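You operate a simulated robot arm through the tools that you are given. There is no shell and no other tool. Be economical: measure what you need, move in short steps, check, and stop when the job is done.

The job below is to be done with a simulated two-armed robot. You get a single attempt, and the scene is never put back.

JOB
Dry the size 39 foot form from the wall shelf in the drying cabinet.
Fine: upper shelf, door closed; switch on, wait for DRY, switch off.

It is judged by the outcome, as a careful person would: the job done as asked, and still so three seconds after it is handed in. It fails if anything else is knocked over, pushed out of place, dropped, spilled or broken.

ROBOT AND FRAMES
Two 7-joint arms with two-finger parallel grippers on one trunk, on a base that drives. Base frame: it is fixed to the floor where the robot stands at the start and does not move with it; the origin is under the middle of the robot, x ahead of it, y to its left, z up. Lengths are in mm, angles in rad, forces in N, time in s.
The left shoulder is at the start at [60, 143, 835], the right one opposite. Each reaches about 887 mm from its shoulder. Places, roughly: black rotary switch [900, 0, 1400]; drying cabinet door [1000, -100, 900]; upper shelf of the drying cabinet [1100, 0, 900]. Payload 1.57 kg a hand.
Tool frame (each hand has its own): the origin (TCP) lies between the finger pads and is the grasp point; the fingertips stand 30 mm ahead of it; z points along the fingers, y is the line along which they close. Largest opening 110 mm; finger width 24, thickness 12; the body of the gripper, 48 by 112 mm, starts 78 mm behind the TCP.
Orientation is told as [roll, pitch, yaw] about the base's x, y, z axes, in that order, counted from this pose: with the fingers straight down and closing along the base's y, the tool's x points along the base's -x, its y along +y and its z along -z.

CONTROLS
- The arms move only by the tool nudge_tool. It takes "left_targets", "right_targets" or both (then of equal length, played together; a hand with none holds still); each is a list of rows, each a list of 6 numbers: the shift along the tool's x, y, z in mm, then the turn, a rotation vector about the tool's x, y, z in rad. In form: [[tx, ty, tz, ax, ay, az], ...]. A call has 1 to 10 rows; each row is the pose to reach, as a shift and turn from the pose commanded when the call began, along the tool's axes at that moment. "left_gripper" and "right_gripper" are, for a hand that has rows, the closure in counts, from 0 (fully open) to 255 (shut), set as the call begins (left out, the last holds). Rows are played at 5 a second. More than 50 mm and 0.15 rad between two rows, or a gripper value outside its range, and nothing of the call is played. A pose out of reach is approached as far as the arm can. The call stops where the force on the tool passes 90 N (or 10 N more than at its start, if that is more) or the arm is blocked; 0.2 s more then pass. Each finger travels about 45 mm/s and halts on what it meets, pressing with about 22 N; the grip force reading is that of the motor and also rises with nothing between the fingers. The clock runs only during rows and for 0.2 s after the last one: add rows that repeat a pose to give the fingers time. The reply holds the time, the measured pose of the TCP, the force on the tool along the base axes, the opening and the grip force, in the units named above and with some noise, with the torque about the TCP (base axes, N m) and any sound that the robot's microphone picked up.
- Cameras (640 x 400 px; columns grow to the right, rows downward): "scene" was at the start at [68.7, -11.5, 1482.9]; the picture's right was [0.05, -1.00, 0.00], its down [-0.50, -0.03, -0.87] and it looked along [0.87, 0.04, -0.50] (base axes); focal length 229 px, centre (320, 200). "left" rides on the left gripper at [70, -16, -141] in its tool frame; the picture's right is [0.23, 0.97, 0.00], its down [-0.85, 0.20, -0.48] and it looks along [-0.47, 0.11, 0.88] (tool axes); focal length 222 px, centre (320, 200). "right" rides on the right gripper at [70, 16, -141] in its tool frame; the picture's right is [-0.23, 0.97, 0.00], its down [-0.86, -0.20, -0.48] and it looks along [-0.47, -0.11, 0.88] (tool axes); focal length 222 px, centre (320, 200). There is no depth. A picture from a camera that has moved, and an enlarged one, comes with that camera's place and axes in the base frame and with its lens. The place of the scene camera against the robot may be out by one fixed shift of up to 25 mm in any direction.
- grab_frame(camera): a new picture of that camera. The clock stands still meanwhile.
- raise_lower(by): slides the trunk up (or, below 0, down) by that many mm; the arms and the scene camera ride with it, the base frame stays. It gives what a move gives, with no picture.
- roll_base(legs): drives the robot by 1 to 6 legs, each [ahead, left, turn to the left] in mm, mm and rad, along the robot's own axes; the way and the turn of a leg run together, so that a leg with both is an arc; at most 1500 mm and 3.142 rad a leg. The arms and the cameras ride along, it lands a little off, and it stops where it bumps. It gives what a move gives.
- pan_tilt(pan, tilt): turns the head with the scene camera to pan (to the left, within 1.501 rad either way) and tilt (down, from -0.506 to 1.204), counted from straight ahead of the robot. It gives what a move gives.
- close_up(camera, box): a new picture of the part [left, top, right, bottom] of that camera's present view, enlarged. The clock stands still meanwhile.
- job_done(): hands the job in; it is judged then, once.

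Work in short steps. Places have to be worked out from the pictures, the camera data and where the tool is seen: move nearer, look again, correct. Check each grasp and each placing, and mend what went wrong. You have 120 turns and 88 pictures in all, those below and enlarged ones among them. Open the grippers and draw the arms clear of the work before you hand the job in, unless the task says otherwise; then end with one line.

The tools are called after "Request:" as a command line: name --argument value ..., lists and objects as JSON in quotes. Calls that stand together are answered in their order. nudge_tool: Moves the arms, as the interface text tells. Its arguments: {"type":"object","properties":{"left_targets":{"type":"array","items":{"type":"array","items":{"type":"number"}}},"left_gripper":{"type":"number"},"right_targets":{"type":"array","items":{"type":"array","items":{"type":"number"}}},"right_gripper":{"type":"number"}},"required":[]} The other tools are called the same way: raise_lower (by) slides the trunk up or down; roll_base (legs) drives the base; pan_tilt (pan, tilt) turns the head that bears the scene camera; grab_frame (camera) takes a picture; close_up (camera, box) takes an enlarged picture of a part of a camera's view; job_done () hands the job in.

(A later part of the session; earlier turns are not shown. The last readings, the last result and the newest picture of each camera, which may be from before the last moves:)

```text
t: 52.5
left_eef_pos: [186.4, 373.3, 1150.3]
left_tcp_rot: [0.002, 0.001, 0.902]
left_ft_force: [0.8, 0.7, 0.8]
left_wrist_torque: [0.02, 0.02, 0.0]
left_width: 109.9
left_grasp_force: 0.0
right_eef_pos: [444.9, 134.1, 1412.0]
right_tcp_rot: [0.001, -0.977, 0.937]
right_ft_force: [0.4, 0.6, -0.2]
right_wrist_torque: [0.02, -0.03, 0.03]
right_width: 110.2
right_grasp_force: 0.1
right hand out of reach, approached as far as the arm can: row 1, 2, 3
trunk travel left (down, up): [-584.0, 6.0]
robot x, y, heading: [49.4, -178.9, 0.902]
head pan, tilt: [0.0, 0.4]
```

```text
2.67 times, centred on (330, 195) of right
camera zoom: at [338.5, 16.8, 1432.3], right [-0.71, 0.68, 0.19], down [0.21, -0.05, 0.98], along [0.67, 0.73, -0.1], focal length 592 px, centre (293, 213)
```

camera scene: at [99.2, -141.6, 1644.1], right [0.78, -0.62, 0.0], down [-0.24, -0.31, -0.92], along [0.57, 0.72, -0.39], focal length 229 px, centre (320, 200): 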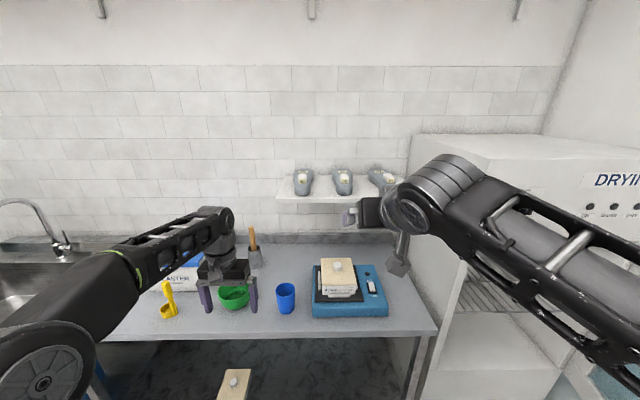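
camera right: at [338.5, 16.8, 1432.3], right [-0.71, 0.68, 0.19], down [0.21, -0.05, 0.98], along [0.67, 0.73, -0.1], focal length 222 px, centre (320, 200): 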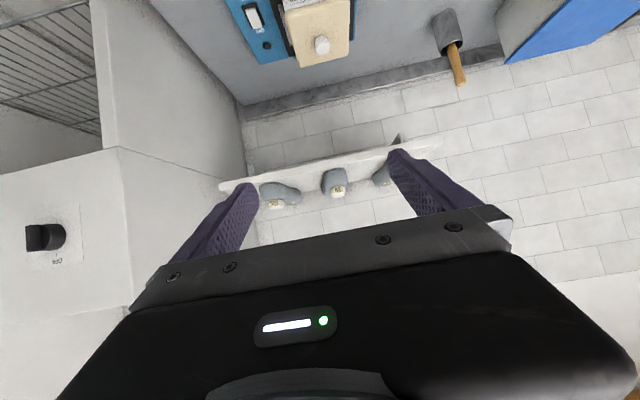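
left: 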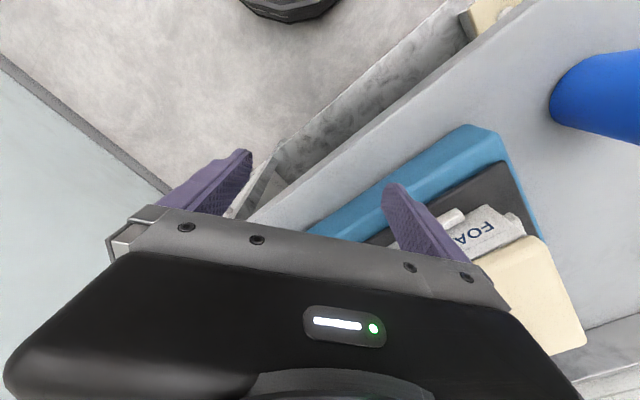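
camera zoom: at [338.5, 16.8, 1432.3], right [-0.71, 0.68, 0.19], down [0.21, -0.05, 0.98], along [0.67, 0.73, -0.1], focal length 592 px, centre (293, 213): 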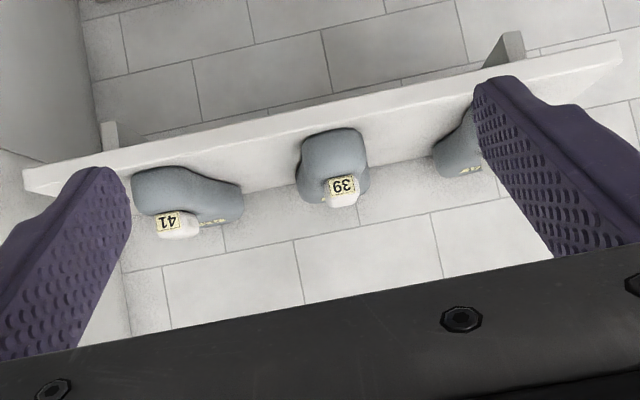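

Triangulation gives the form's heel at u≈238, v≈813 on the shelf at z=1300. I steepen the hand pitch, shift it left 24 mm, and drive ahead 270 mm.

Request:
nudge_tool --right_targets '[[0, 8, 0, 0, 0.13, 0], [0, 16, 0, 0, 0.26, 0], [0, 24, 0, 0, 0.38, 0]]'

Request:
roll_base --legs '[[270, 0, 0]]'

Request:
grab_frame --camera "right"

Request:
grab_frame --camera "scene"

```text
t: 53.3
left_eef_pos: [187.2, 373.6, 1149.7]
left_tcp_rot: [0.001, 0.003, 0.902]
left_ft_force: [0.3, 0.3, -0.4]
left_wrist_torque: [-0.02, -0.03, 0.02]
left_width: 110.1
left_grasp_force: 0.0
right_eef_pos: [439.7, 154.1, 1387.5]
right_tcp_rot: [0.033, -0.626, 0.931]
right_ft_force: [0.2, 0.3, -0.4]
right_wrist_torque: [0.01, 0.03, 0.0]
right_width: 110.0
right_grasp_force: 0.1
right hand out of reach, approached as far as the arm can: row 3
trunk travel left (down, up): [-584.0, 6.0]
robot x, y, heading: [48.5, -174.1, 0.907]
head pan, tilt: [0.0, 0.4]
```

```text
t: 55.2
left_eef_pos: [361.4, 591.5, 1148.5]
left_tcp_rot: [0.002, 0.001, 0.901]
left_ft_force: [0.8, 0.1, -0.1]
left_wrist_torque: [-0.04, 0.05, -0.02]
left_width: 110.1
left_grasp_force: 0.1
right_eef_pos: [611.8, 369.7, 1387.2]
right_tcp_rot: [0.034, -0.63, 0.929]
right_ft_force: [0.5, -0.1, -0.8]
right_wrist_torque: [-0.02, 0.01, -0.02]
right_width: 110.1
right_grasp_force: 0.2
trunk travel left (down, up): [-584.0, 6.0]
robot x, y, heading: [224.1, 40.7, 0.905]
head pan, tilt: [0.0, 0.4]
```

```text
54 pictures are left
camera right: at [519.8, 264.9, 1461.4], right [-0.68, 0.71, 0.16], down [0.42, 0.2, 0.89], along [0.6, 0.67, -0.44], focal length 222 px, centre (320, 200)
```

right: 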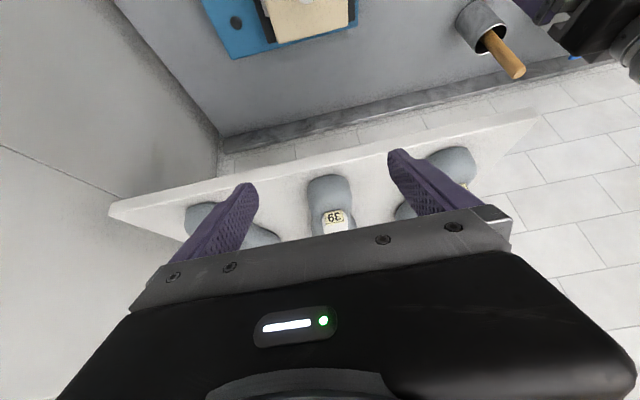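

```text
53 pictures are left
camera scene: at [272.4, 77.0, 1644.1], right [0.78, -0.62, 0.0], down [-0.24, -0.31, -0.92], along [0.57, 0.72, -0.39], focal length 229 px, centre (320, 200)
```

scene: 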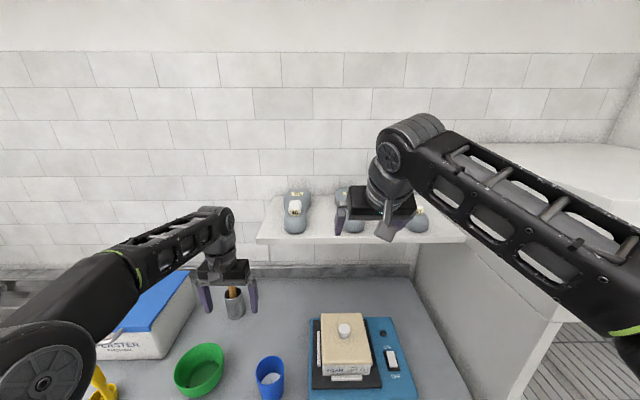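

Aligned with form 39 (u≈244). I advance over it at z≈1387 and check before descending.

Request:
nudge_tool --right_targets '[[-33, 0, 24, 0, 0, 0], [-66, -1, 48, 0, 0, 0], [-99, -1, 72, 0, 0, 0], [-132, -2, 96, 0, 0, 0], [-164, -2, 120, 0, 0, 0]]'

Request:
grab_frame --camera "right"

Request:
close_up --camera "scene" --box '[240, 90, 500, 270]'

```text
t: 56.5
left_eef_pos: [361.1, 592.0, 1149.0]
left_tcp_rot: [-0.001, -0.001, 0.9]
left_ft_force: [0.3, 0.2, 0.2]
left_wrist_torque: [-0.07, 0.01, -0.04]
left_width: 110.1
left_grasp_force: 0.2
right_eef_pos: [708.6, 491.7, 1373.4]
right_tcp_rot: [0.043, -0.619, 0.918]
right_ft_force: [0.1, 0.2, -0.7]
right_wrist_torque: [0.0, -0.01, -0.01]
right_width: 109.7
right_grasp_force: 0.2
right hand out of reach, approached as far as the arm can: row 4, 5
trunk travel left (down, up): [-584.0, 6.0]
robot x, y, heading: [221.5, 46.0, 0.901]
head pan, tilt: [0.0, 0.4]
```

```text
52 pictures are left
camera right: at [615.7, 387.3, 1450.4], right [-0.67, 0.72, 0.17], down [0.43, 0.2, 0.88], along [0.6, 0.66, -0.45], focal length 222 px, centre (320, 200)
```

right: 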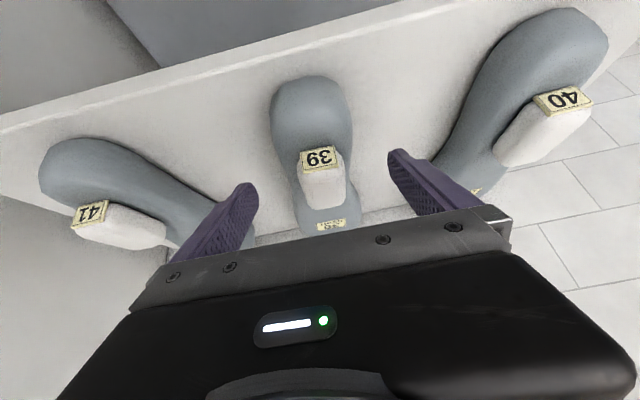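

```text
2.22 times, centred on (370, 180) of scene
camera zoom: at [272.5, 79.1, 1644.0], right [0.78, -0.62, 0.0], down [-0.24, -0.31, -0.92], along [0.57, 0.72, -0.39], focal length 509 px, centre (209, 244)
```

zoom: 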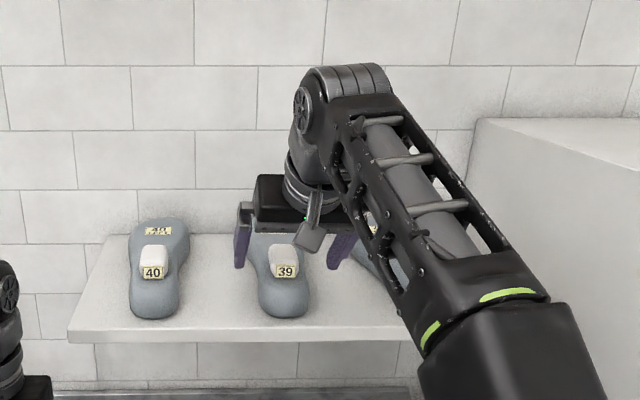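

The arm is near its reach limit at this height; the waist is at v≈885 versus TCP 826. I advance the base 40 mm, then look.

Request:
roll_base --legs '[[40, 0, 0]]'

Request:
nudge_tool --right_targets '[[3, 0, 12, 0.02, 0, 0.03], [6, 0, 24, 0.041, 0, 0.057]]'

Request:
grab_frame --camera "right"

```text
t: 57.3
left_eef_pos: [385.8, 623.2, 1147.6]
left_tcp_rot: [0.002, 0.002, 0.901]
left_ft_force: [0.4, 0.7, -0.2]
left_wrist_torque: [-0.05, 0.04, -0.01]
left_width: 109.8
left_grasp_force: 0.1
right_eef_pos: [734.2, 522.7, 1374.5]
right_tcp_rot: [0.044, -0.615, 0.914]
right_ft_force: [0.6, 0.5, 0.3]
right_wrist_torque: [-0.04, 0.02, 0.01]
right_width: 109.7
right_grasp_force: 0.0
trunk travel left (down, up): [-584.0, 6.0]
robot x, y, heading: [248.5, 73.6, 0.898]
head pan, tilt: [0.0, 0.4]
```

```text
t: 57.9
left_eef_pos: [384.8, 621.5, 1148.7]
left_tcp_rot: [0.001, 0.0, 0.901]
left_ft_force: [0.0, 0.5, 0.3]
left_wrist_torque: [0.01, -0.02, -0.05]
left_width: 109.9
left_grasp_force: 0.0
right_eef_pos: [736.3, 528.6, 1352.5]
right_tcp_rot: [0.044, -0.615, 0.844]
right_ft_force: [0.1, -0.7, -0.3]
right_wrist_torque: [0.02, 0.0, -0.03]
right_width: 110.2
right_grasp_force: 0.1
trunk travel left (down, up): [-584.0, 6.0]
robot x, y, heading: [247.1, 76.3, 0.901]
head pan, tilt: [0.0, 0.4]
```

```text
50 pictures are left
camera right: at [637.5, 430.6, 1428.3], right [-0.62, 0.77, 0.17], down [0.45, 0.17, 0.88], along [0.64, 0.62, -0.45], focal length 222 px, centre (320, 200)
```

right: 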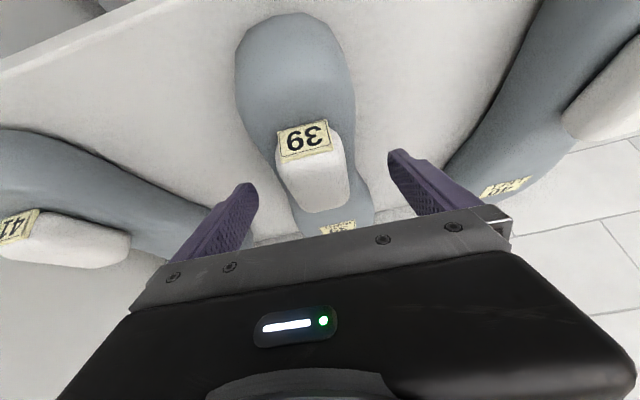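

Aligned with the form and clear of both neighbours. I descend to TCP z≈1336 (tips just above the shelf) and close.

Request:
nudge_tool --right_targets '[[0, 0, 10, 0, 0, 0], [0, 0, 20, 0, 0, 0], [0, 0, 20, 0, 0, 0]]'

Request:
nudge_tool --right_targets '[[0, 0, 0, 0, 0, 0], [0, 0, 0, 0, 0, 0], [0, 0, 0, 0, 0, 0], [0, 0, 0, 0, 0, 0], [0, 0, 0, 0, 0, 0], [0, 0, 0, 0, 0, 0]]' --right_gripper 255

Request:
grab_frame --camera "right"

```text
t: 58.7
left_eef_pos: [385.4, 622.4, 1149.8]
left_tcp_rot: [0.002, 0.001, 0.901]
left_ft_force: [0.0, 0.3, 0.3]
left_wrist_torque: [0.01, 0.02, -0.01]
left_width: 110.0
left_grasp_force: 0.0
right_eef_pos: [744.4, 536.7, 1335.4]
right_tcp_rot: [0.044, -0.616, 0.846]
right_ft_force: [-0.6, 0.2, 0.4]
right_wrist_torque: [0.01, 0.03, 0.04]
right_width: 110.1
right_grasp_force: 0.0
trunk travel left (down, up): [-584.0, 6.0]
robot x, y, heading: [249.7, 70.9, 0.9]
head pan, tilt: [0.0, 0.4]
```

```text
t: 60.1
left_eef_pos: [385.3, 620.9, 1150.8]
left_tcp_rot: [0.003, 0.0, 0.901]
left_ft_force: [-0.1, 0.0, 0.7]
left_wrist_torque: [-0.06, 0.01, -0.01]
left_width: 110.0
left_grasp_force: 0.1
right_eef_pos: [744.9, 536.3, 1336.5]
right_tcp_rot: [0.043, -0.617, 0.843]
right_ft_force: [1.0, 0.2, 0.4]
right_wrist_torque: [-0.07, -0.08, -0.03]
right_width: 68.5
right_grasp_force: 22.0
trunk travel left (down, up): [-584.0, 6.0]
robot x, y, heading: [248.5, 71.7, 0.902]
head pan, tilt: [0.0, 0.4]
```

```text
49 pictures are left
camera right: at [645.1, 439.3, 1412.4], right [-0.62, 0.77, 0.17], down [0.45, 0.17, 0.88], along [0.64, 0.62, -0.45], focal length 222 px, centre (320, 200)
```

right: 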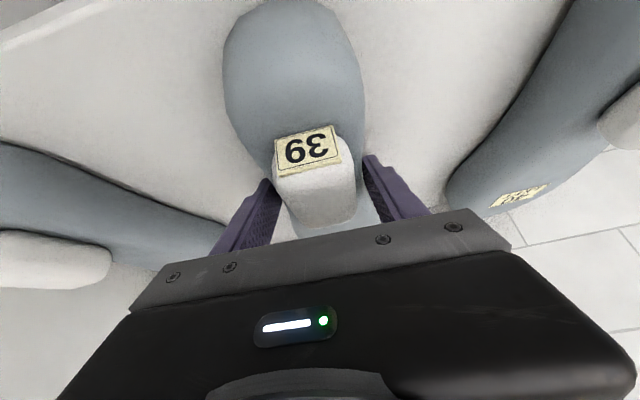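

Gripped at 68.5 mm. I lift 40 mm gently and check.

Request:
nudge_tool --right_targets '[[-6, 0, -8, 0, 0, 0], [-12, 0, -16, 0, 0, 0], [-18, 0, -24, 0, 0, 0], [-24, 0, -33, 0, 0, 0]]'

Request:
grab_frame --camera "scene"

Request:
grab_frame --camera "right"

```text
t: 61.1
left_eef_pos: [385.3, 622.4, 1148.9]
left_tcp_rot: [0.002, 0.001, 0.9]
left_ft_force: [-0.4, 0.4, 0.4]
left_wrist_torque: [0.01, 0.0, 0.0]
left_width: 110.0
left_grasp_force: 0.1
right_eef_pos: [745.0, 536.0, 1356.9]
right_tcp_rot: [0.044, -0.615, 0.845]
right_ft_force: [0.1, 0.8, -2.9]
right_wrist_torque: [-0.09, 0.09, -0.02]
right_width: 68.4
right_grasp_force: 21.5
right hand out of reach, approached as far as the arm can: row 3, 4
trunk travel left (down, up): [-584.0, 6.0]
robot x, y, heading: [248.0, 74.6, 0.901]
head pan, tilt: [0.0, 0.4]
```

```text
48 pictures are left
camera scene: at [296.7, 107.7, 1644.1], right [0.78, -0.62, 0.0], down [-0.24, -0.31, -0.92], along [0.57, 0.72, -0.39], focal length 229 px, centre (320, 200)
```

scene: 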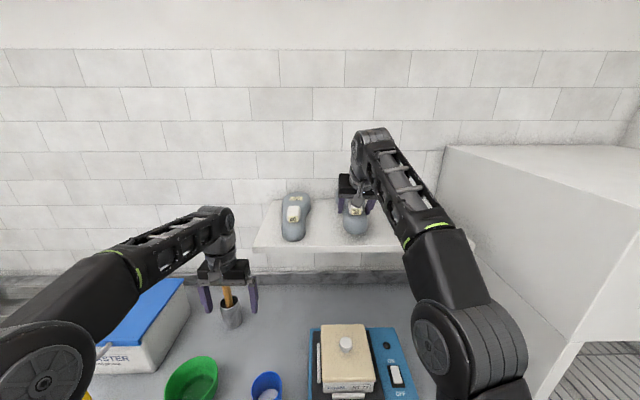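

```text
47 pictures are left
camera right: at [645.4, 439.3, 1432.3], right [-0.62, 0.77, 0.17], down [0.45, 0.17, 0.88], along [0.64, 0.62, -0.45], focal length 222 px, centre (320, 200)
```

right: 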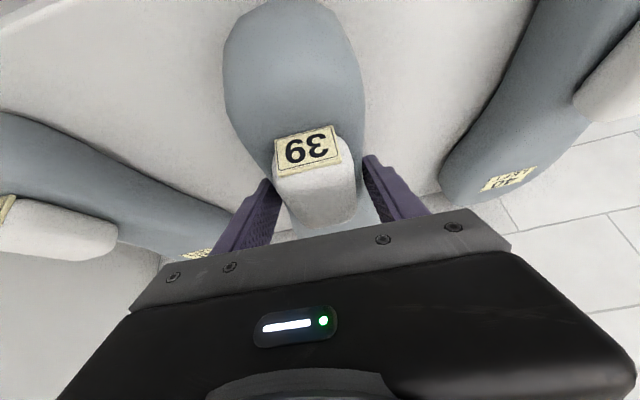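

Form is lifted (≈0.3 kg, steady). I raise the trunk the last few mm and back away from the shelf.

Request:
raise_lower --by 6

Request:
roll_base --legs '[[-300, 0, 0], [-160, 0, 0]]'

Request:
grab_frame --camera "scene"

```text
t: 61.7
left_eef_pos: [384.6, 620.2, 1155.3]
left_tcp_rot: [0.002, -0.001, 0.9]
left_ft_force: [0.0, 0.1, -0.3]
left_wrist_torque: [-0.02, -0.03, -0.02]
left_width: 110.0
left_grasp_force: 0.2
right_eef_pos: [745.0, 535.7, 1362.9]
right_tcp_rot: [0.043, -0.613, 0.844]
right_ft_force: [-0.3, 0.0, -4.1]
right_wrist_torque: [-0.14, 0.06, 0.01]
right_width: 68.3
right_grasp_force: 22.3
trunk travel left (down, up): [-590.0, 0.0]
robot x, y, heading: [250.1, 79.1, 0.9]
head pan, tilt: [0.0, 0.4]
```

```text
t: 64.7
left_eef_pos: [99.8, 263.8, 1155.5]
left_tcp_rot: [0.001, -0.001, 0.899]
left_ft_force: [0.1, 0.2, 1.4]
left_wrist_torque: [0.02, -0.02, -0.01]
left_width: 109.9
left_grasp_force: 0.1
right_eef_pos: [459.0, 175.8, 1363.1]
right_tcp_rot: [0.044, -0.616, 0.842]
right_ft_force: [-0.1, -1.3, -2.7]
right_wrist_torque: [-0.07, 0.06, 0.01]
right_width: 68.3
right_grasp_force: 22.4
trunk travel left (down, up): [-590.0, 0.0]
robot x, y, heading: [-35.5, -290.3, 0.895]
head pan, tilt: [0.0, 0.4]
```

```text
46 pictures are left
camera scene: at [10.4, -252.3, 1650.2], right [0.78, -0.62, 0.0], down [-0.24, -0.3, -0.92], along [0.57, 0.72, -0.39], focal length 229 px, centre (320, 200)
```

scene: 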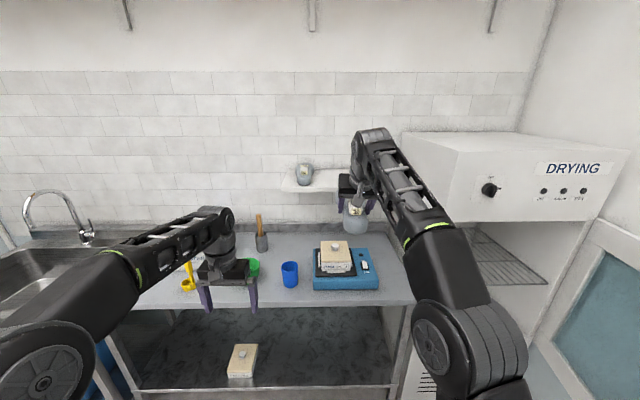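

Clear. I retract and lower the right hand with the form to about z≈1010.

Request:
nudge_tool --right_targets '[[41, 0, 19, 0, 0, 0], [82, 0, 38, 0, 0, 0], [122, 0, 58, 0, 0, 0], [163, 0, 77, 0, 0, 0], [204, 0, 96, 0, 0, 0], [245, 0, 115, 0, 0, 0], [285, 0, 135, 0, 0, 0], [326, 0, 154, 0, 0, 0], [367, 0, 173, 0, 0, 0]]'

Request:
pan_tilt --pan -0.6 --tilt 0.6

Request:
grab_frame --camera "scene"

```text
t: 66.7
left_eef_pos: [100.3, 262.9, 1155.7]
left_tcp_rot: [0.003, -0.001, 0.9]
left_ft_force: [-0.9, 0.3, -0.1]
left_wrist_torque: [-0.02, 0.02, 0.02]
left_width: 109.9
left_grasp_force: 0.1
right_eef_pos: [322.3, 34.9, 1008.6]
right_tcp_rot: [0.045, -0.615, 0.845]
right_ft_force: [0.2, 0.2, -4.0]
right_wrist_torque: [-0.16, 0.08, 0.02]
right_width: 67.9
right_grasp_force: 21.7
trunk travel left (down, up): [-590.0, 0.0]
robot x, y, heading: [-35.2, -282.6, 0.902]
head pan, tilt: [0.0, 0.4]
```

```text
t: 67.7
left_eef_pos: [100.1, 263.6, 1155.8]
left_tcp_rot: [0.0, 0.001, 0.899]
left_ft_force: [0.6, 0.5, 0.3]
left_wrist_torque: [-0.02, -0.03, 0.0]
left_width: 110.0
left_grasp_force: 0.1
right_eef_pos: [322.3, 35.7, 1009.0]
right_tcp_rot: [0.045, -0.614, 0.842]
right_ft_force: [-0.2, 0.8, -2.9]
right_wrist_torque: [-0.11, 0.09, -0.02]
right_width: 67.9
right_grasp_force: 22.1
trunk travel left (down, up): [-590.0, 0.0]
robot x, y, heading: [-35.5, -283.5, 0.896]
head pan, tilt: [-0.6, 0.6]
```

```text
45 pictures are left
camera scene: at [38.2, -297.5, 1631.9], right [0.3, -0.96, 0.0], down [-0.54, -0.17, -0.83], along [0.79, 0.24, -0.56], focal length 229 px, centre (320, 200)
```

scene: 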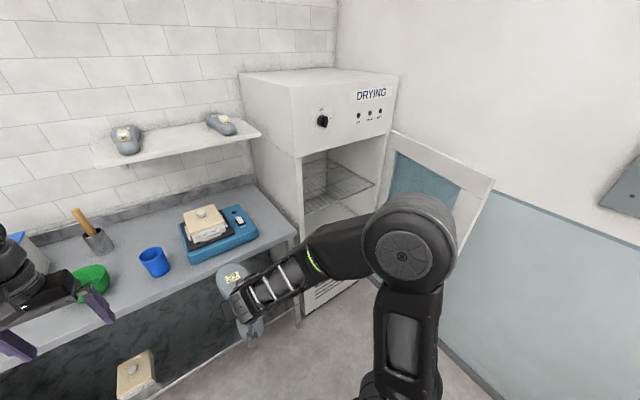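

To keep the elbow off the open door, I'll enter turned ~0.4 rad right: rotate, then drive diagonally to a pre-entry position.

Request:
roll_base --legs '[[0, 0, -0.4], [298, -214, 0]]'

Request:
pan_tilt --pan 0.0 --tilt 0.6

Request:
grab_frame --camera "scene"

Request:
grab_frame --camera "right"

```text
t: 71.3
left_eef_pos: [664.5, 117.5, 1155.9]
left_tcp_rot: [0.002, -0.001, 0.503]
left_ft_force: [0.4, -1.1, -0.6]
left_wrist_torque: [0.02, 0.02, 0.0]
left_width: 109.9
left_grasp_force: 0.0
right_eef_pos: [782.9, -179.2, 1008.2]
right_tcp_rot: [0.044, -0.614, 0.447]
right_ft_force: [0.4, 0.2, -3.6]
right_wrist_torque: [-0.06, 0.12, 0.02]
right_width: 67.6
right_grasp_force: 22.2
trunk travel left (down, up): [-590.0, 0.0]
robot x, y, heading: [331.8, -332.6, 0.506]
head pan, tilt: [-0.6, 0.6]
```

```text
t: 72.3
left_eef_pos: [664.2, 117.3, 1155.8]
left_tcp_rot: [0.003, -0.001, 0.503]
left_ft_force: [0.0, -0.1, 0.0]
left_wrist_torque: [0.04, 0.03, 0.01]
left_width: 109.9
left_grasp_force: 0.0
right_eef_pos: [781.5, -178.3, 1008.3]
right_tcp_rot: [0.044, -0.613, 0.446]
right_ft_force: [-0.9, 0.1, -3.1]
right_wrist_torque: [-0.03, 0.12, -0.04]
right_width: 67.8
right_grasp_force: 22.2
trunk travel left (down, up): [-590.0, 0.0]
robot x, y, heading: [327.1, -337.9, 0.498]
head pan, tilt: [0.0, 0.6]
```

```text
44 pictures are left
camera scene: at [386.8, -323.2, 1631.9], right [0.48, -0.88, 0.0], down [-0.5, -0.27, -0.82], along [0.72, 0.4, -0.57], focal length 229 px, centre (320, 200)
```

scene: 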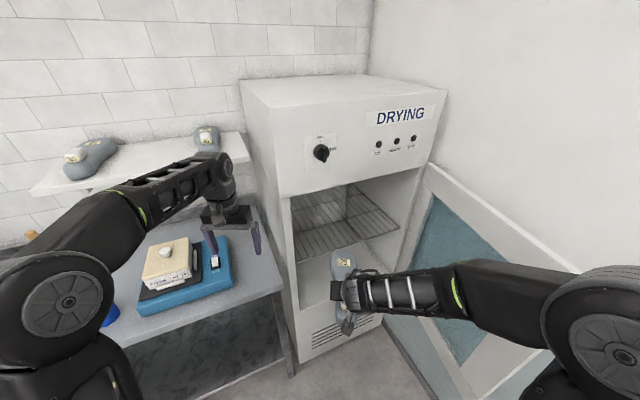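

```text
43 pictures are left
camera right: at [652.1, -229.7, 1084.8], right [-0.28, 0.95, 0.17], down [0.48, -0.01, 0.88], along [0.83, 0.32, -0.45], focal length 222 px, centre (320, 200)
```

right: 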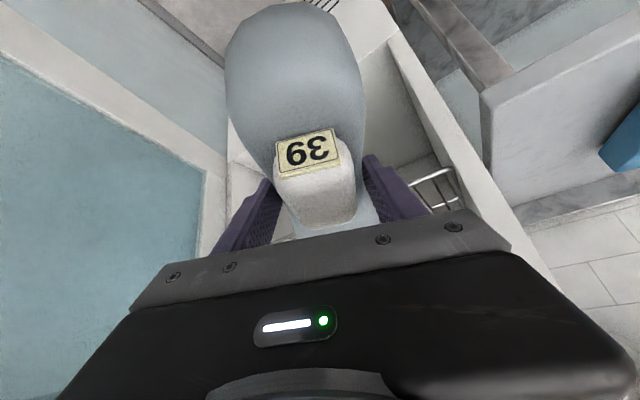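

Upper rack is at about z≈930, front v≈575, u≈653–1136; form bottom is ~35 mm below the TCP. I bring the base closer, then check.

Request:
roll_base --legs '[[140, 80, 0]]'

Request:
grab_frame --camera "scene"

```text
t: 73.7
left_eef_pos: [747.3, 253.1, 1155.4]
left_tcp_rot: [-0.001, 0.001, 0.506]
left_ft_force: [0.6, 0.2, 0.1]
left_wrist_torque: [-0.03, 0.04, 0.02]
left_width: 109.9
left_grasp_force: 0.1
right_eef_pos: [864.5, -42.0, 1008.3]
right_tcp_rot: [0.043, -0.615, 0.451]
right_ft_force: [-0.7, 0.5, -3.7]
right_wrist_torque: [-0.09, 0.14, 0.04]
right_width: 68.0
right_grasp_force: 21.9
trunk travel left (down, up): [-590.0, 0.0]
robot x, y, heading: [407.9, -200.3, 0.507]
head pan, tilt: [0.0, 0.6]
```

```text
42 pictures are left
camera scene: at [470.7, -186.9, 1631.8], right [0.48, -0.88, 0.0], down [-0.5, -0.27, -0.82], along [0.72, 0.4, -0.57], focal length 229 px, centre (320, 200)
```

scene: 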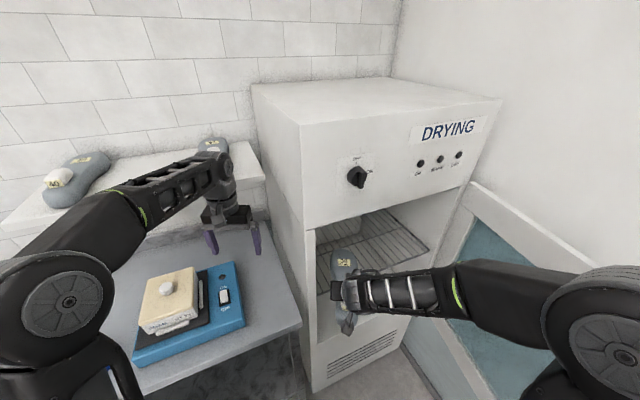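

The toe is entering the opening with clearance. I extend the arm forward ~190 mm at constant height.

Request:
nudge_tool --right_targets '[[-31, 0, 22, 0, 0, 0], [-62, 0, 44, 0, 0, 0], [-93, 0, 66, 0, 0, 0], [-124, 0, 88, 0, 0, 0], [-155, 0, 110, 0, 0, 0]]'

Request:
grab_frame --camera "right"

Request:
grab_frame --camera "scene"

```text
t: 74.9
left_eef_pos: [745.3, 249.9, 1156.0]
left_tcp_rot: [0.002, -0.002, 0.505]
left_ft_force: [0.7, 0.7, 0.3]
left_wrist_torque: [-0.04, 0.01, 0.04]
left_width: 110.2
left_grasp_force: 0.0
right_eef_pos: [1027.9, 42.9, 1006.2]
right_tcp_rot: [0.04, -0.609, 0.453]
right_ft_force: [0.1, 0.1, -3.0]
right_wrist_torque: [-0.07, 0.12, -0.02]
right_width: 67.9
right_grasp_force: 21.8
trunk travel left (down, up): [-590.0, 0.0]
robot x, y, heading: [409.6, -202.1, 0.509]
head pan, tilt: [0.0, 0.6]
```

```text
41 pictures are left
camera right: at [899.9, -8.7, 1082.8], right [-0.28, 0.95, 0.16], down [0.49, -0.01, 0.87], along [0.83, 0.32, -0.46], focal length 222 px, centre (320, 200)
```

right: 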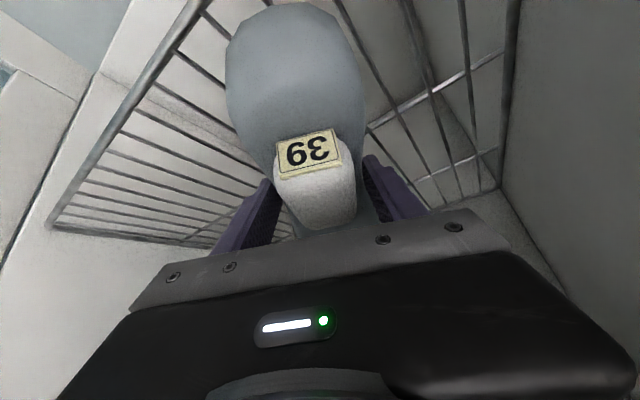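

```text
40 pictures are left
camera scene: at [467.7, -190.1, 1631.3], right [0.48, -0.88, 0.0], down [-0.49, -0.27, -0.83], along [0.72, 0.4, -0.56], focal length 229 px, centre (320, 200)
```

scene: 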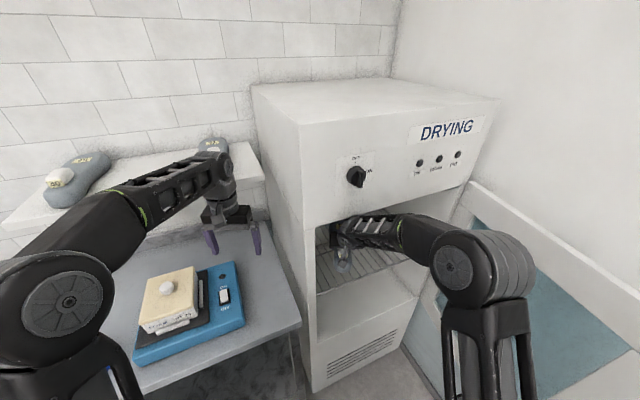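

The heel is only ~14 mm past the rack's front edge; I go 45 mm deeper, then lower toward the rack.

Request:
nudge_tool --right_targets '[[-18, 0, 13, 0, 0, 0], [-37, 0, 26, 0, 0, 0], [-31, 0, 34, 0, 0, 0], [-25, 0, 43, 0, 0, 0], [-21, 0, 50, 0, 0, 0]]'

Request:
grab_frame --camera "right"

```text
t: 76.1
left_eef_pos: [742.6, 244.1, 1161.9]
left_tcp_rot: [0.005, -0.009, 0.504]
left_ft_force: [0.2, -0.5, -0.1]
left_wrist_torque: [0.02, -0.03, 0.02]
left_width: 109.8
left_grasp_force: 0.0
right_eef_pos: [1070.2, 56.1, 981.6]
right_tcp_rot: [0.047, -0.615, 0.444]
right_ft_force: [0.1, -0.7, -3.1]
right_wrist_torque: [-0.08, 0.13, 0.02]
right_width: 67.7
right_grasp_force: 22.4
trunk travel left (down, up): [-590.0, 0.0]
robot x, y, heading: [414.0, -201.4, 0.509]
head pan, tilt: [0.0, 0.6]
```

```text
39 pictures are left
camera right: at [941.3, 4.1, 1058.7], right [-0.27, 0.95, 0.17], down [0.48, -0.02, 0.88], along [0.83, 0.32, -0.45], focal length 222 px, centre (320, 200)
```

right: 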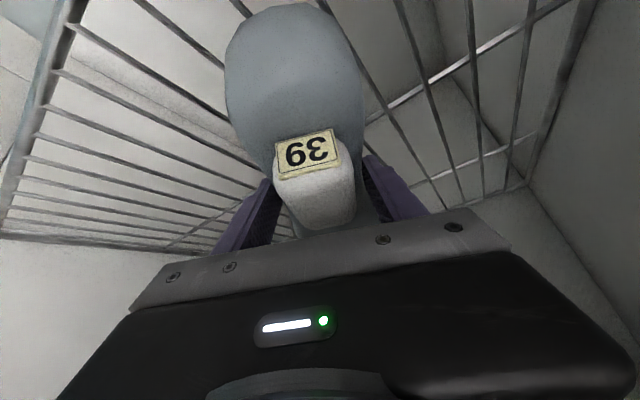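

The body pose shifted slightly (left hand rose 6 mm), suggesting the forearm touches something; I look.

Request:
close_up --camera "scene" --box '[270, 120, 560, 380]'

```text
1.54 times, centred on (415, 250) of scene
camera zoom: at [463.8, -200.3, 1632.8], right [0.48, -0.88, 0.0], down [-0.49, -0.27, -0.83], along [0.72, 0.4, -0.56], focal length 353 px, centre (174, 123)
```

zoom: 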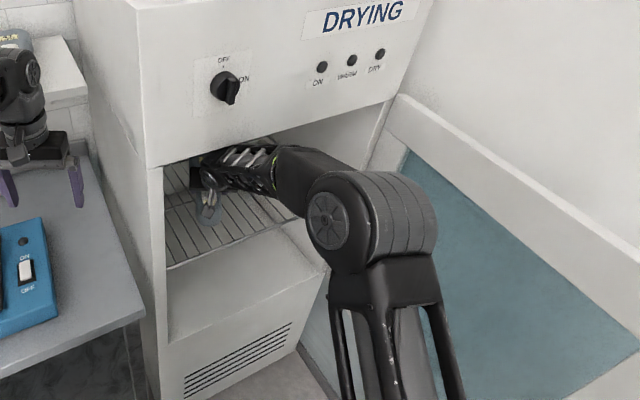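

The forearm seems to push at the opening's upper lip. I lower the trunk 12 mm, which also brings the form down toward the rack.

Request:
raise_lower --by -12

```text
t: 76.7
left_eef_pos: [746.6, 252.7, 1144.2]
left_tcp_rot: [0.002, -0.002, 0.509]
left_ft_force: [0.2, -0.1, 0.6]
left_wrist_torque: [0.05, 0.0, -0.01]
left_width: 110.1
left_grasp_force: 0.0
right_eef_pos: [1074.2, 69.4, 971.8]
right_tcp_rot: [0.046, -0.62, 0.451]
right_ft_force: [-0.2, -0.8, -3.3]
right_wrist_torque: [-0.08, 0.14, 0.03]
right_width: 67.6
right_grasp_force: 21.6
trunk travel left (down, up): [-578.0, 12.0]
robot x, y, heading: [409.3, -201.0, 0.506]
head pan, tilt: [0.0, 0.6]
```

Tilt gone. TCP z=972; I lower in small steps watching the vertical force for touchdown.

Request:
raise_lower --by -4

Request:
raise_lower --by -3

```text
t: 77.2
left_eef_pos: [745.8, 252.9, 1139.9]
left_tcp_rot: [0.001, 0.0, 0.505]
left_ft_force: [0.0, 0.1, 0.0]
left_wrist_torque: [-0.02, -0.02, -0.01]
left_width: 109.6
left_grasp_force: 0.1
right_eef_pos: [1073.6, 67.9, 966.5]
right_tcp_rot: [0.044, -0.62, 0.45]
right_ft_force: [1.1, 1.2, 3.7]
right_wrist_torque: [-0.09, -0.35, 0.1]
right_width: 67.8
right_grasp_force: 21.6
trunk travel left (down, up): [-574.0, 16.0]
robot x, y, heading: [408.6, -202.1, 0.504]
head pan, tilt: [0.0, 0.6]
```

```text
t: 77.7
left_eef_pos: [744.6, 252.4, 1137.6]
left_tcp_rot: [0.0, -0.001, 0.504]
left_ft_force: [-0.3, 0.3, 0.0]
left_wrist_torque: [0.01, 0.02, 0.04]
left_width: 109.8
left_grasp_force: 0.1
right_eef_pos: [1073.9, 67.9, 964.2]
right_tcp_rot: [0.046, -0.619, 0.449]
right_ft_force: [-1.8, 1.6, 14.4]
right_wrist_torque: [0.21, -0.36, 0.08]
right_width: 67.9
right_grasp_force: 21.5
trunk travel left (down, up): [-571.0, 19.0]
robot x, y, heading: [411.2, -197.5, 0.5]
head pan, tilt: [0.0, 0.6]
```

Touchdown (14 N upward). I open the gripper.

Request:
nudge_tool --right_targets '[[0, 0, 0, 0, 0, 0], [0, 0, 0, 0, 0, 0], [0, 0, 0, 0, 0, 0], [0, 0, 0, 0, 0, 0], [0, 0, 0, 0, 0, 0], [0, 0, 0, 0, 0, 0]]' --right_gripper 0

Request:
grab_frame --camera "right"

```text
t: 79.1
left_eef_pos: [743.7, 252.6, 1137.2]
left_tcp_rot: [0.001, 0.0, 0.505]
left_ft_force: [0.1, 0.5, 0.6]
left_wrist_torque: [-0.03, 0.03, -0.04]
left_width: 109.9
left_grasp_force: 0.1
right_eef_pos: [1071.9, 66.7, 963.9]
right_tcp_rot: [0.043, -0.619, 0.449]
right_ft_force: [-8.8, 5.9, 14.7]
right_wrist_torque: [-0.45, -0.17, -0.18]
right_width: 101.8
right_grasp_force: 0.0
trunk travel left (down, up): [-571.0, 19.0]
robot x, y, heading: [409.7, -199.5, 0.503]
head pan, tilt: [0.0, 0.6]
```

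```text
37 pictures are left
camera right: at [943.1, 15.1, 1039.0], right [-0.28, 0.95, 0.17], down [0.48, -0.01, 0.88], along [0.83, 0.32, -0.45], focal length 222 px, centre (320, 200)
```

right: 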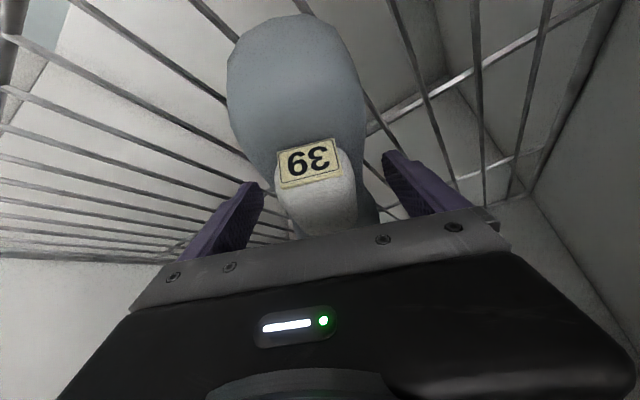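

One fingertip seems against a rack wire; I raise the trunk 15 mm to free it, then withdraw straight back.

Request:
raise_lower --by 15

Request:
nudge_tool --right_targets '[[0, 0, 0, 0, 0, 0], [30, 0, -21, 0, 0, 0], [61, 0, -43, 0, 0, 0], [92, 0, -64, 0, 0, 0], [123, 0, -86, 0, 0, 0]]'

Request:
grab_frame --camera "right"

```text
t: 79.8
left_eef_pos: [746.5, 251.8, 1152.8]
left_tcp_rot: [0.001, 0.001, 0.505]
left_ft_force: [0.3, -0.2, 1.0]
left_wrist_torque: [0.01, 0.01, -0.02]
left_width: 110.1
left_grasp_force: 0.0
right_eef_pos: [1074.6, 62.5, 974.4]
right_tcp_rot: [0.042, -0.615, 0.447]
right_ft_force: [0.8, 0.6, 0.1]
right_wrist_torque: [-0.01, -0.01, 0.04]
right_width: 110.0
right_grasp_force: 0.0
trunk travel left (down, up): [-586.0, 4.0]
robot x, y, heading: [409.3, -201.1, 0.504]
head pan, tilt: [0.0, 0.6]
```

```text
t: 81.0
left_eef_pos: [744.6, 253.2, 1152.2]
left_tcp_rot: [0.001, -0.002, 0.505]
left_ft_force: [-0.6, -0.3, 0.6]
left_wrist_torque: [0.02, -0.03, 0.01]
left_width: 109.8
left_grasp_force: 0.0
right_eef_pos: [938.7, -0.4, 977.6]
right_tcp_rot: [0.044, -0.615, 0.449]
right_ft_force: [0.4, -0.5, 0.7]
right_wrist_torque: [0.0, -0.01, 0.01]
right_width: 110.1
right_grasp_force: 0.1
trunk travel left (down, up): [-586.0, 4.0]
robot x, y, heading: [410.4, -202.5, 0.499]
head pan, tilt: [0.0, 0.6]
```

```text
36 pictures are left
camera right: at [810.2, -51.9, 1053.0], right [-0.28, 0.95, 0.17], down [0.48, -0.01, 0.88], along [0.83, 0.32, -0.45], focal length 222 px, centre (320, 200)
```

right: 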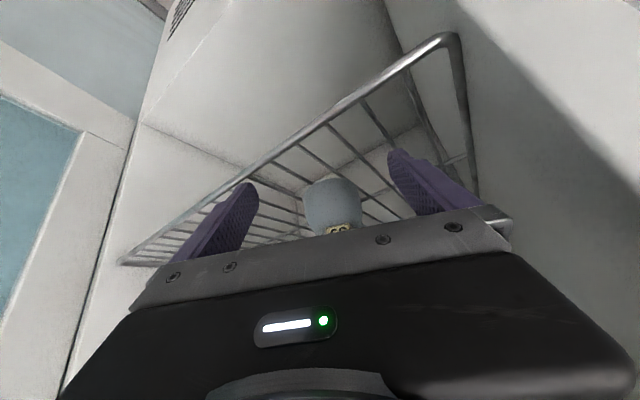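

The form rests flat on the upper rack. I back straight out of the cabinet.

Request:
roll_base --legs '[[-258, -109, 0]]'

Request:
pan_tilt --pan -0.35 --tilt 0.6

Request:
grab_frame --camera "scene"

```text
t: 82.9
left_eef_pos: [577.3, 29.4, 1152.6]
left_tcp_rot: [0.002, -0.002, 0.5]
left_ft_force: [-1.1, -0.3, -0.3]
left_wrist_torque: [-0.01, -0.03, 0.0]
left_width: 110.0
left_grasp_force: 0.0
right_eef_pos: [771.3, -222.7, 976.4]
right_tcp_rot: [0.045, -0.616, 0.445]
right_ft_force: [0.0, 0.3, 0.5]
right_wrist_torque: [0.05, -0.01, 0.01]
right_width: 110.2
right_grasp_force: 0.2
trunk travel left (down, up): [-586.0, 4.0]
robot x, y, heading: [239.9, -421.0, 0.501]
head pan, tilt: [0.0, 0.6]
```

```text
t: 83.8
left_eef_pos: [578.3, 30.5, 1152.7]
left_tcp_rot: [0.001, 0.001, 0.5]
left_ft_force: [-0.7, 0.3, -0.1]
left_wrist_torque: [0.03, 0.01, 0.01]
left_width: 110.2
left_grasp_force: 0.1
right_eef_pos: [771.2, -221.4, 975.8]
right_tcp_rot: [0.044, -0.614, 0.445]
right_ft_force: [0.2, -0.8, -0.2]
right_wrist_torque: [-0.03, 0.01, 0.02]
right_width: 110.0
right_grasp_force: 0.1
trunk travel left (down, up): [-586.0, 4.0]
robot x, y, heading: [238.9, -421.1, 0.505]
head pan, tilt: [-0.351, 0.6]
```

```text
35 pictures are left
camera scene: at [309.9, -438.6, 1627.9], right [0.15, -0.99, 0.0], down [-0.56, -0.09, -0.83], along [0.82, 0.12, -0.56], focal length 229 px, centre (320, 200)
```

scene: 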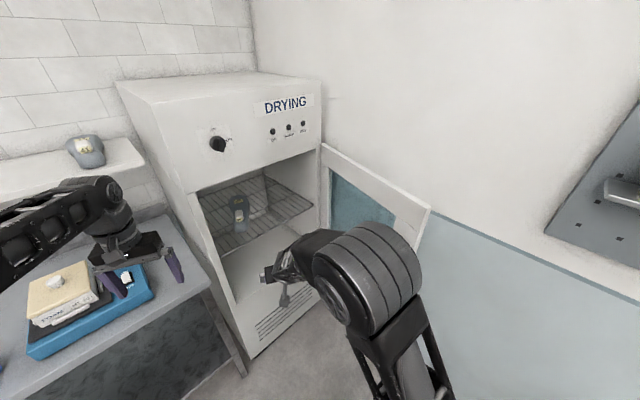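

Form sits well on the upper rack. To close the door I'll straddle its free edge above the handle: turn right, back off, then lift and yaw the right hand.

Request:
roll_base --legs '[[0, 0, -0.6], [-86, -134, 0]]'

Request:
nudge_tool --right_targets '[[-22, 0, -32, -0.072, 0, -0.1], [-44, 0, -64, -0.144, 0, -0.2], [-67, 0, -95, -0.216, 0, -0.3], [-89, 0, -127, -0.288, 0, -0.408]]'

Request:
grab_frame --camera "scene"

Request:
grab_frame --camera "right"

```text
t: 86.8
left_eef_pos: [675.4, -363.3, 1151.0]
left_tcp_rot: [0.001, 0.001, -0.091]
left_ft_force: [-0.3, -0.6, -0.8]
left_wrist_torque: [0.04, -0.04, -0.02]
left_width: 110.3
left_grasp_force: 0.0
right_eef_pos: [693.3, -681.0, 976.7]
right_tcp_rot: [0.045, -0.616, -0.147]
right_ft_force: [0.7, -0.8, 0.4]
right_wrist_torque: [0.04, 0.0, 0.01]
right_width: 110.2
right_grasp_force: 0.0
trunk travel left (down, up): [-586.0, 4.0]
robot x, y, heading: [140.6, -549.5, -0.088]
head pan, tilt: [-0.351, 0.6]
```

```text
t: 87.8
left_eef_pos: [676.1, -362.2, 1151.9]
left_tcp_rot: [0.002, 0.0, -0.091]
left_ft_force: [0.3, -0.3, -0.1]
left_wrist_torque: [0.01, 0.02, 0.01]
left_width: 109.7
left_grasp_force: 0.1
right_eef_pos: [692.5, -685.4, 1132.4]
right_tcp_rot: [0.041, -0.632, 0.353]
right_ft_force: [0.6, 0.5, 0.1]
right_wrist_torque: [-0.01, 0.0, 0.01]
right_width: 110.0
right_grasp_force: 0.1
trunk travel left (down, up): [-586.0, 4.0]
robot x, y, heading: [140.6, -546.4, -0.093]
head pan, tilt: [-0.351, 0.6]
```

```text
34 pictures are left
camera scene: at [201.2, -599.8, 1627.9], right [-0.43, -0.9, 0.0], down [-0.51, 0.24, -0.83], along [0.75, -0.35, -0.56], focal length 229 px, centre (320, 200)
```

scene: 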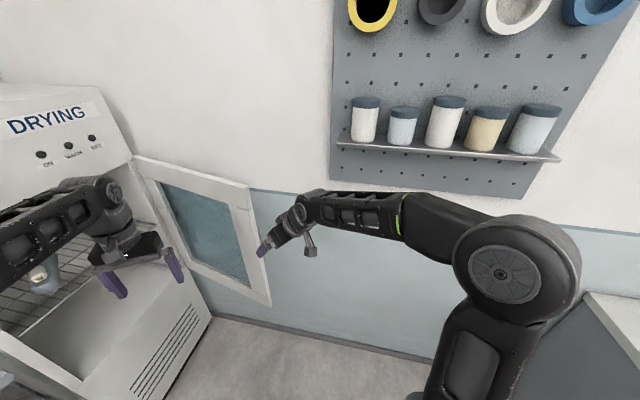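

```text
33 pictures are left
camera right: at [556.7, -723.5, 1205.4], right [-0.19, 0.97, 0.17], down [0.46, -0.06, 0.88], along [0.87, 0.24, -0.44], focal length 222 px, centre (320, 200)
```

right: 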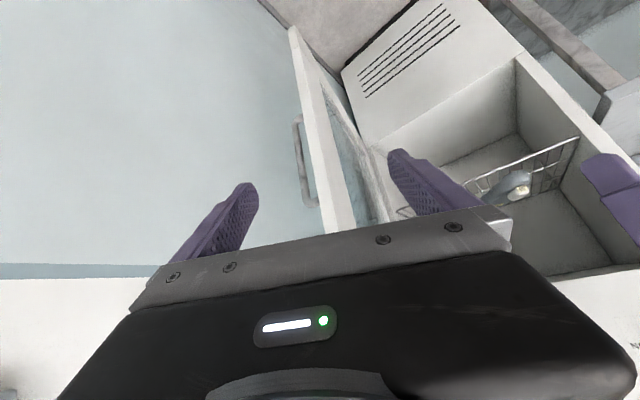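

The door edge lies between the fingers, ~155 mm ahead. I flatten the pitch a bit and drive so the fingers straddle the edge.

Request:
nudge_tool --right_targets '[[0, 0, 0, 0, -0.14, 0], [0, 0, 0, 0, -0.28, 0]]'

Request:
roll_base --legs '[[144, 47, 0]]'

Request:
grab_frame --camera "right"

Request:
grab_frame --camera "scene"

```text
t: 88.4
left_eef_pos: [676.6, -363.5, 1152.3]
left_tcp_rot: [0.003, 0.001, -0.091]
left_ft_force: [0.3, -0.7, -0.4]
left_wrist_torque: [0.01, -0.01, 0.01]
left_width: 109.9
left_grasp_force: 0.1
right_eef_pos: [692.4, -685.0, 1131.6]
right_tcp_rot: [0.052, -0.912, 0.335]
right_ft_force: [0.5, 0.3, 0.3]
right_wrist_torque: [0.0, 0.0, 0.01]
right_width: 110.1
right_grasp_force: 0.0
trunk travel left (down, up): [-586.0, 4.0]
robot x, y, heading: [143.4, -548.3, -0.087]
head pan, tilt: [-0.351, 0.6]
```

```text
t: 89.8
left_eef_pos: [826.5, -328.7, 1151.7]
left_tcp_rot: [0.001, 0.002, -0.091]
left_ft_force: [-0.1, -0.2, 0.8]
left_wrist_torque: [-0.02, 0.04, 0.0]
left_width: 109.9
left_grasp_force: 0.1
right_eef_pos: [843.1, -650.9, 1130.8]
right_tcp_rot: [0.051, -0.911, 0.336]
right_ft_force: [0.6, 0.4, -1.1]
right_wrist_torque: [-0.01, 0.0, 0.02]
right_width: 110.2
right_grasp_force: 0.1
trunk travel left (down, up): [-586.0, 4.0]
robot x, y, heading: [293.1, -512.8, -0.091]
head pan, tilt: [-0.351, 0.6]
```

```text
32 pictures are left
camera right: at [694.0, -693.3, 1163.2], right [-0.23, 0.95, 0.21], down [0.22, -0.16, 0.96], along [0.95, 0.27, -0.17], focal length 222 px, centre (320, 200)
```

right: 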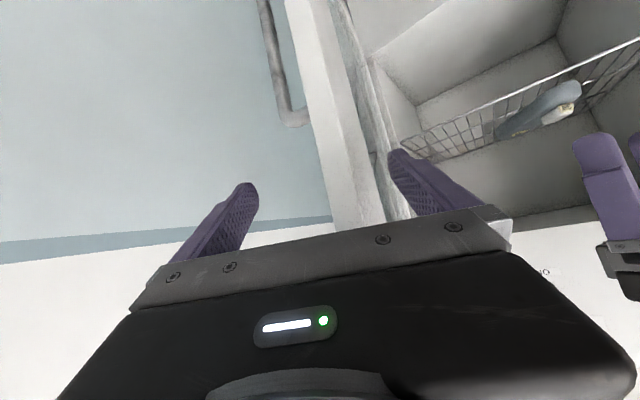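

```text
31 pictures are left
camera scene: at [352.6, -565.7, 1627.8], right [-0.43, -0.9, 0.0], down [-0.51, 0.24, -0.82], along [0.74, -0.35, -0.57], focal length 229 px, centre (320, 200)
```

scene: 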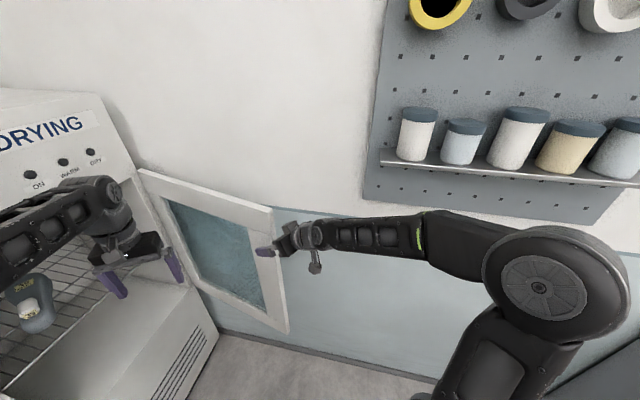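

The fingers straddle the door's edge. I drive along the closing arc (left and slightly forward) to swing the door toward closed.

Request:
roll_base --legs '[[-73, 90, 0], [-51, 102, 0], [-30, 112, 0]]'

Request:
grab_frame --camera "scene"

Request:
grab_frame --camera "right"

```text
t: 92.7
left_eef_pos: [698.3, -6.7, 1151.3]
left_tcp_rot: [0.001, -0.001, -0.09]
left_ft_force: [-0.9, 0.3, 0.1]
left_wrist_torque: [-0.05, -0.02, -0.02]
left_width: 110.1
left_grasp_force: 0.0
right_eef_pos: [716.4, -328.4, 1131.8]
right_tcp_rot: [0.048, -0.914, 0.339]
right_ft_force: [0.3, 0.1, -0.1]
right_wrist_torque: [-0.01, -0.01, -0.01]
right_width: 110.0
right_grasp_force: 0.0
trunk travel left (down, up): [-586.0, 4.0]
robot x, y, heading: [166.2, -191.0, -0.091]
head pan, tilt: [-0.351, 0.6]
```

```text
30 pictures are left
camera scene: at [225.3, -244.2, 1627.9], right [-0.43, -0.9, 0.0], down [-0.51, 0.24, -0.83], along [0.75, -0.35, -0.56], focal length 229 px, centre (320, 200)
```

scene: 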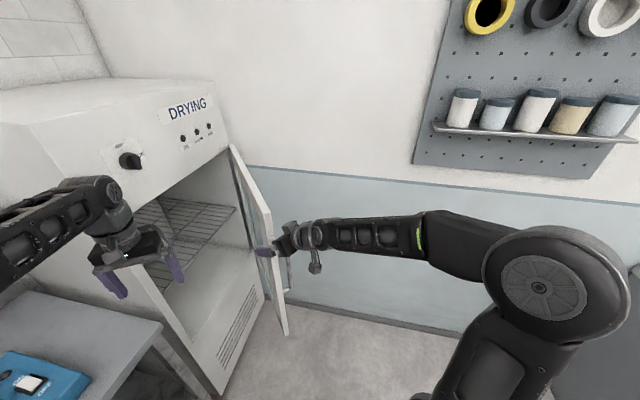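

```text
29 pictures are left
camera right: at [567.4, -371.9, 1163.9], right [-0.23, 0.95, 0.21], down [0.22, -0.16, 0.96], along [0.95, 0.27, -0.17], focal length 222 px, centre (320, 200)
```

right: 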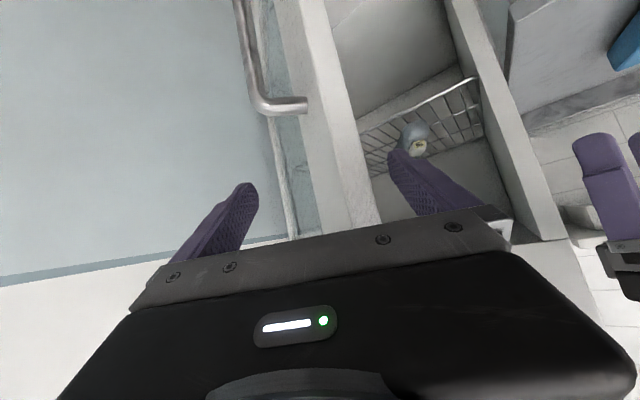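

Door at ~42° and following nicely. One more leg to ~30°, then I'll switch to pushing from outside.

Request:
roll_base --legs '[[-5, 115, 0]]'

Request:
grab_frame --camera "right"

```text
t: 93.9
left_eef_pos: [704.4, 107.5, 1152.3]
left_tcp_rot: [0.0, 0.0, -0.089]
left_ft_force: [0.5, 1.6, 0.7]
left_wrist_torque: [-0.05, -0.02, 0.0]
left_width: 109.9
left_grasp_force: 0.0
right_eef_pos: [722.3, -214.2, 1131.6]
right_tcp_rot: [0.047, -0.912, 0.342]
right_ft_force: [-0.3, 0.3, 0.5]
right_wrist_torque: [-0.04, 0.0, -0.02]
right_width: 110.2
right_grasp_force: 0.0
trunk travel left (down, up): [-586.0, 4.0]
robot x, y, heading: [172.0, -77.2, -0.091]
head pan, tilt: [-0.351, 0.6]
```

```text
28 pictures are left
camera right: at [573.3, -257.7, 1163.8], right [-0.23, 0.95, 0.21], down [0.22, -0.16, 0.96], along [0.95, 0.27, -0.17], focal length 222 px, centre (320, 200)
```

right: 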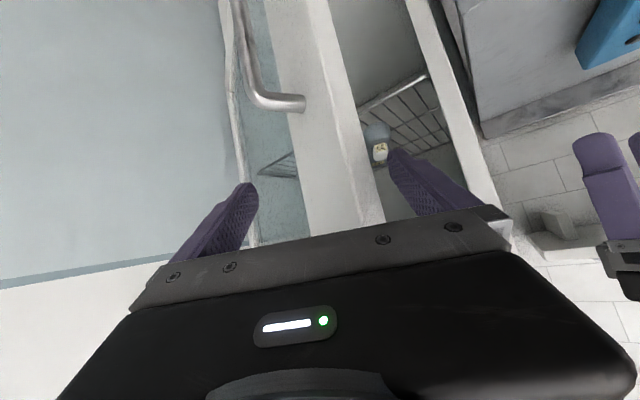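

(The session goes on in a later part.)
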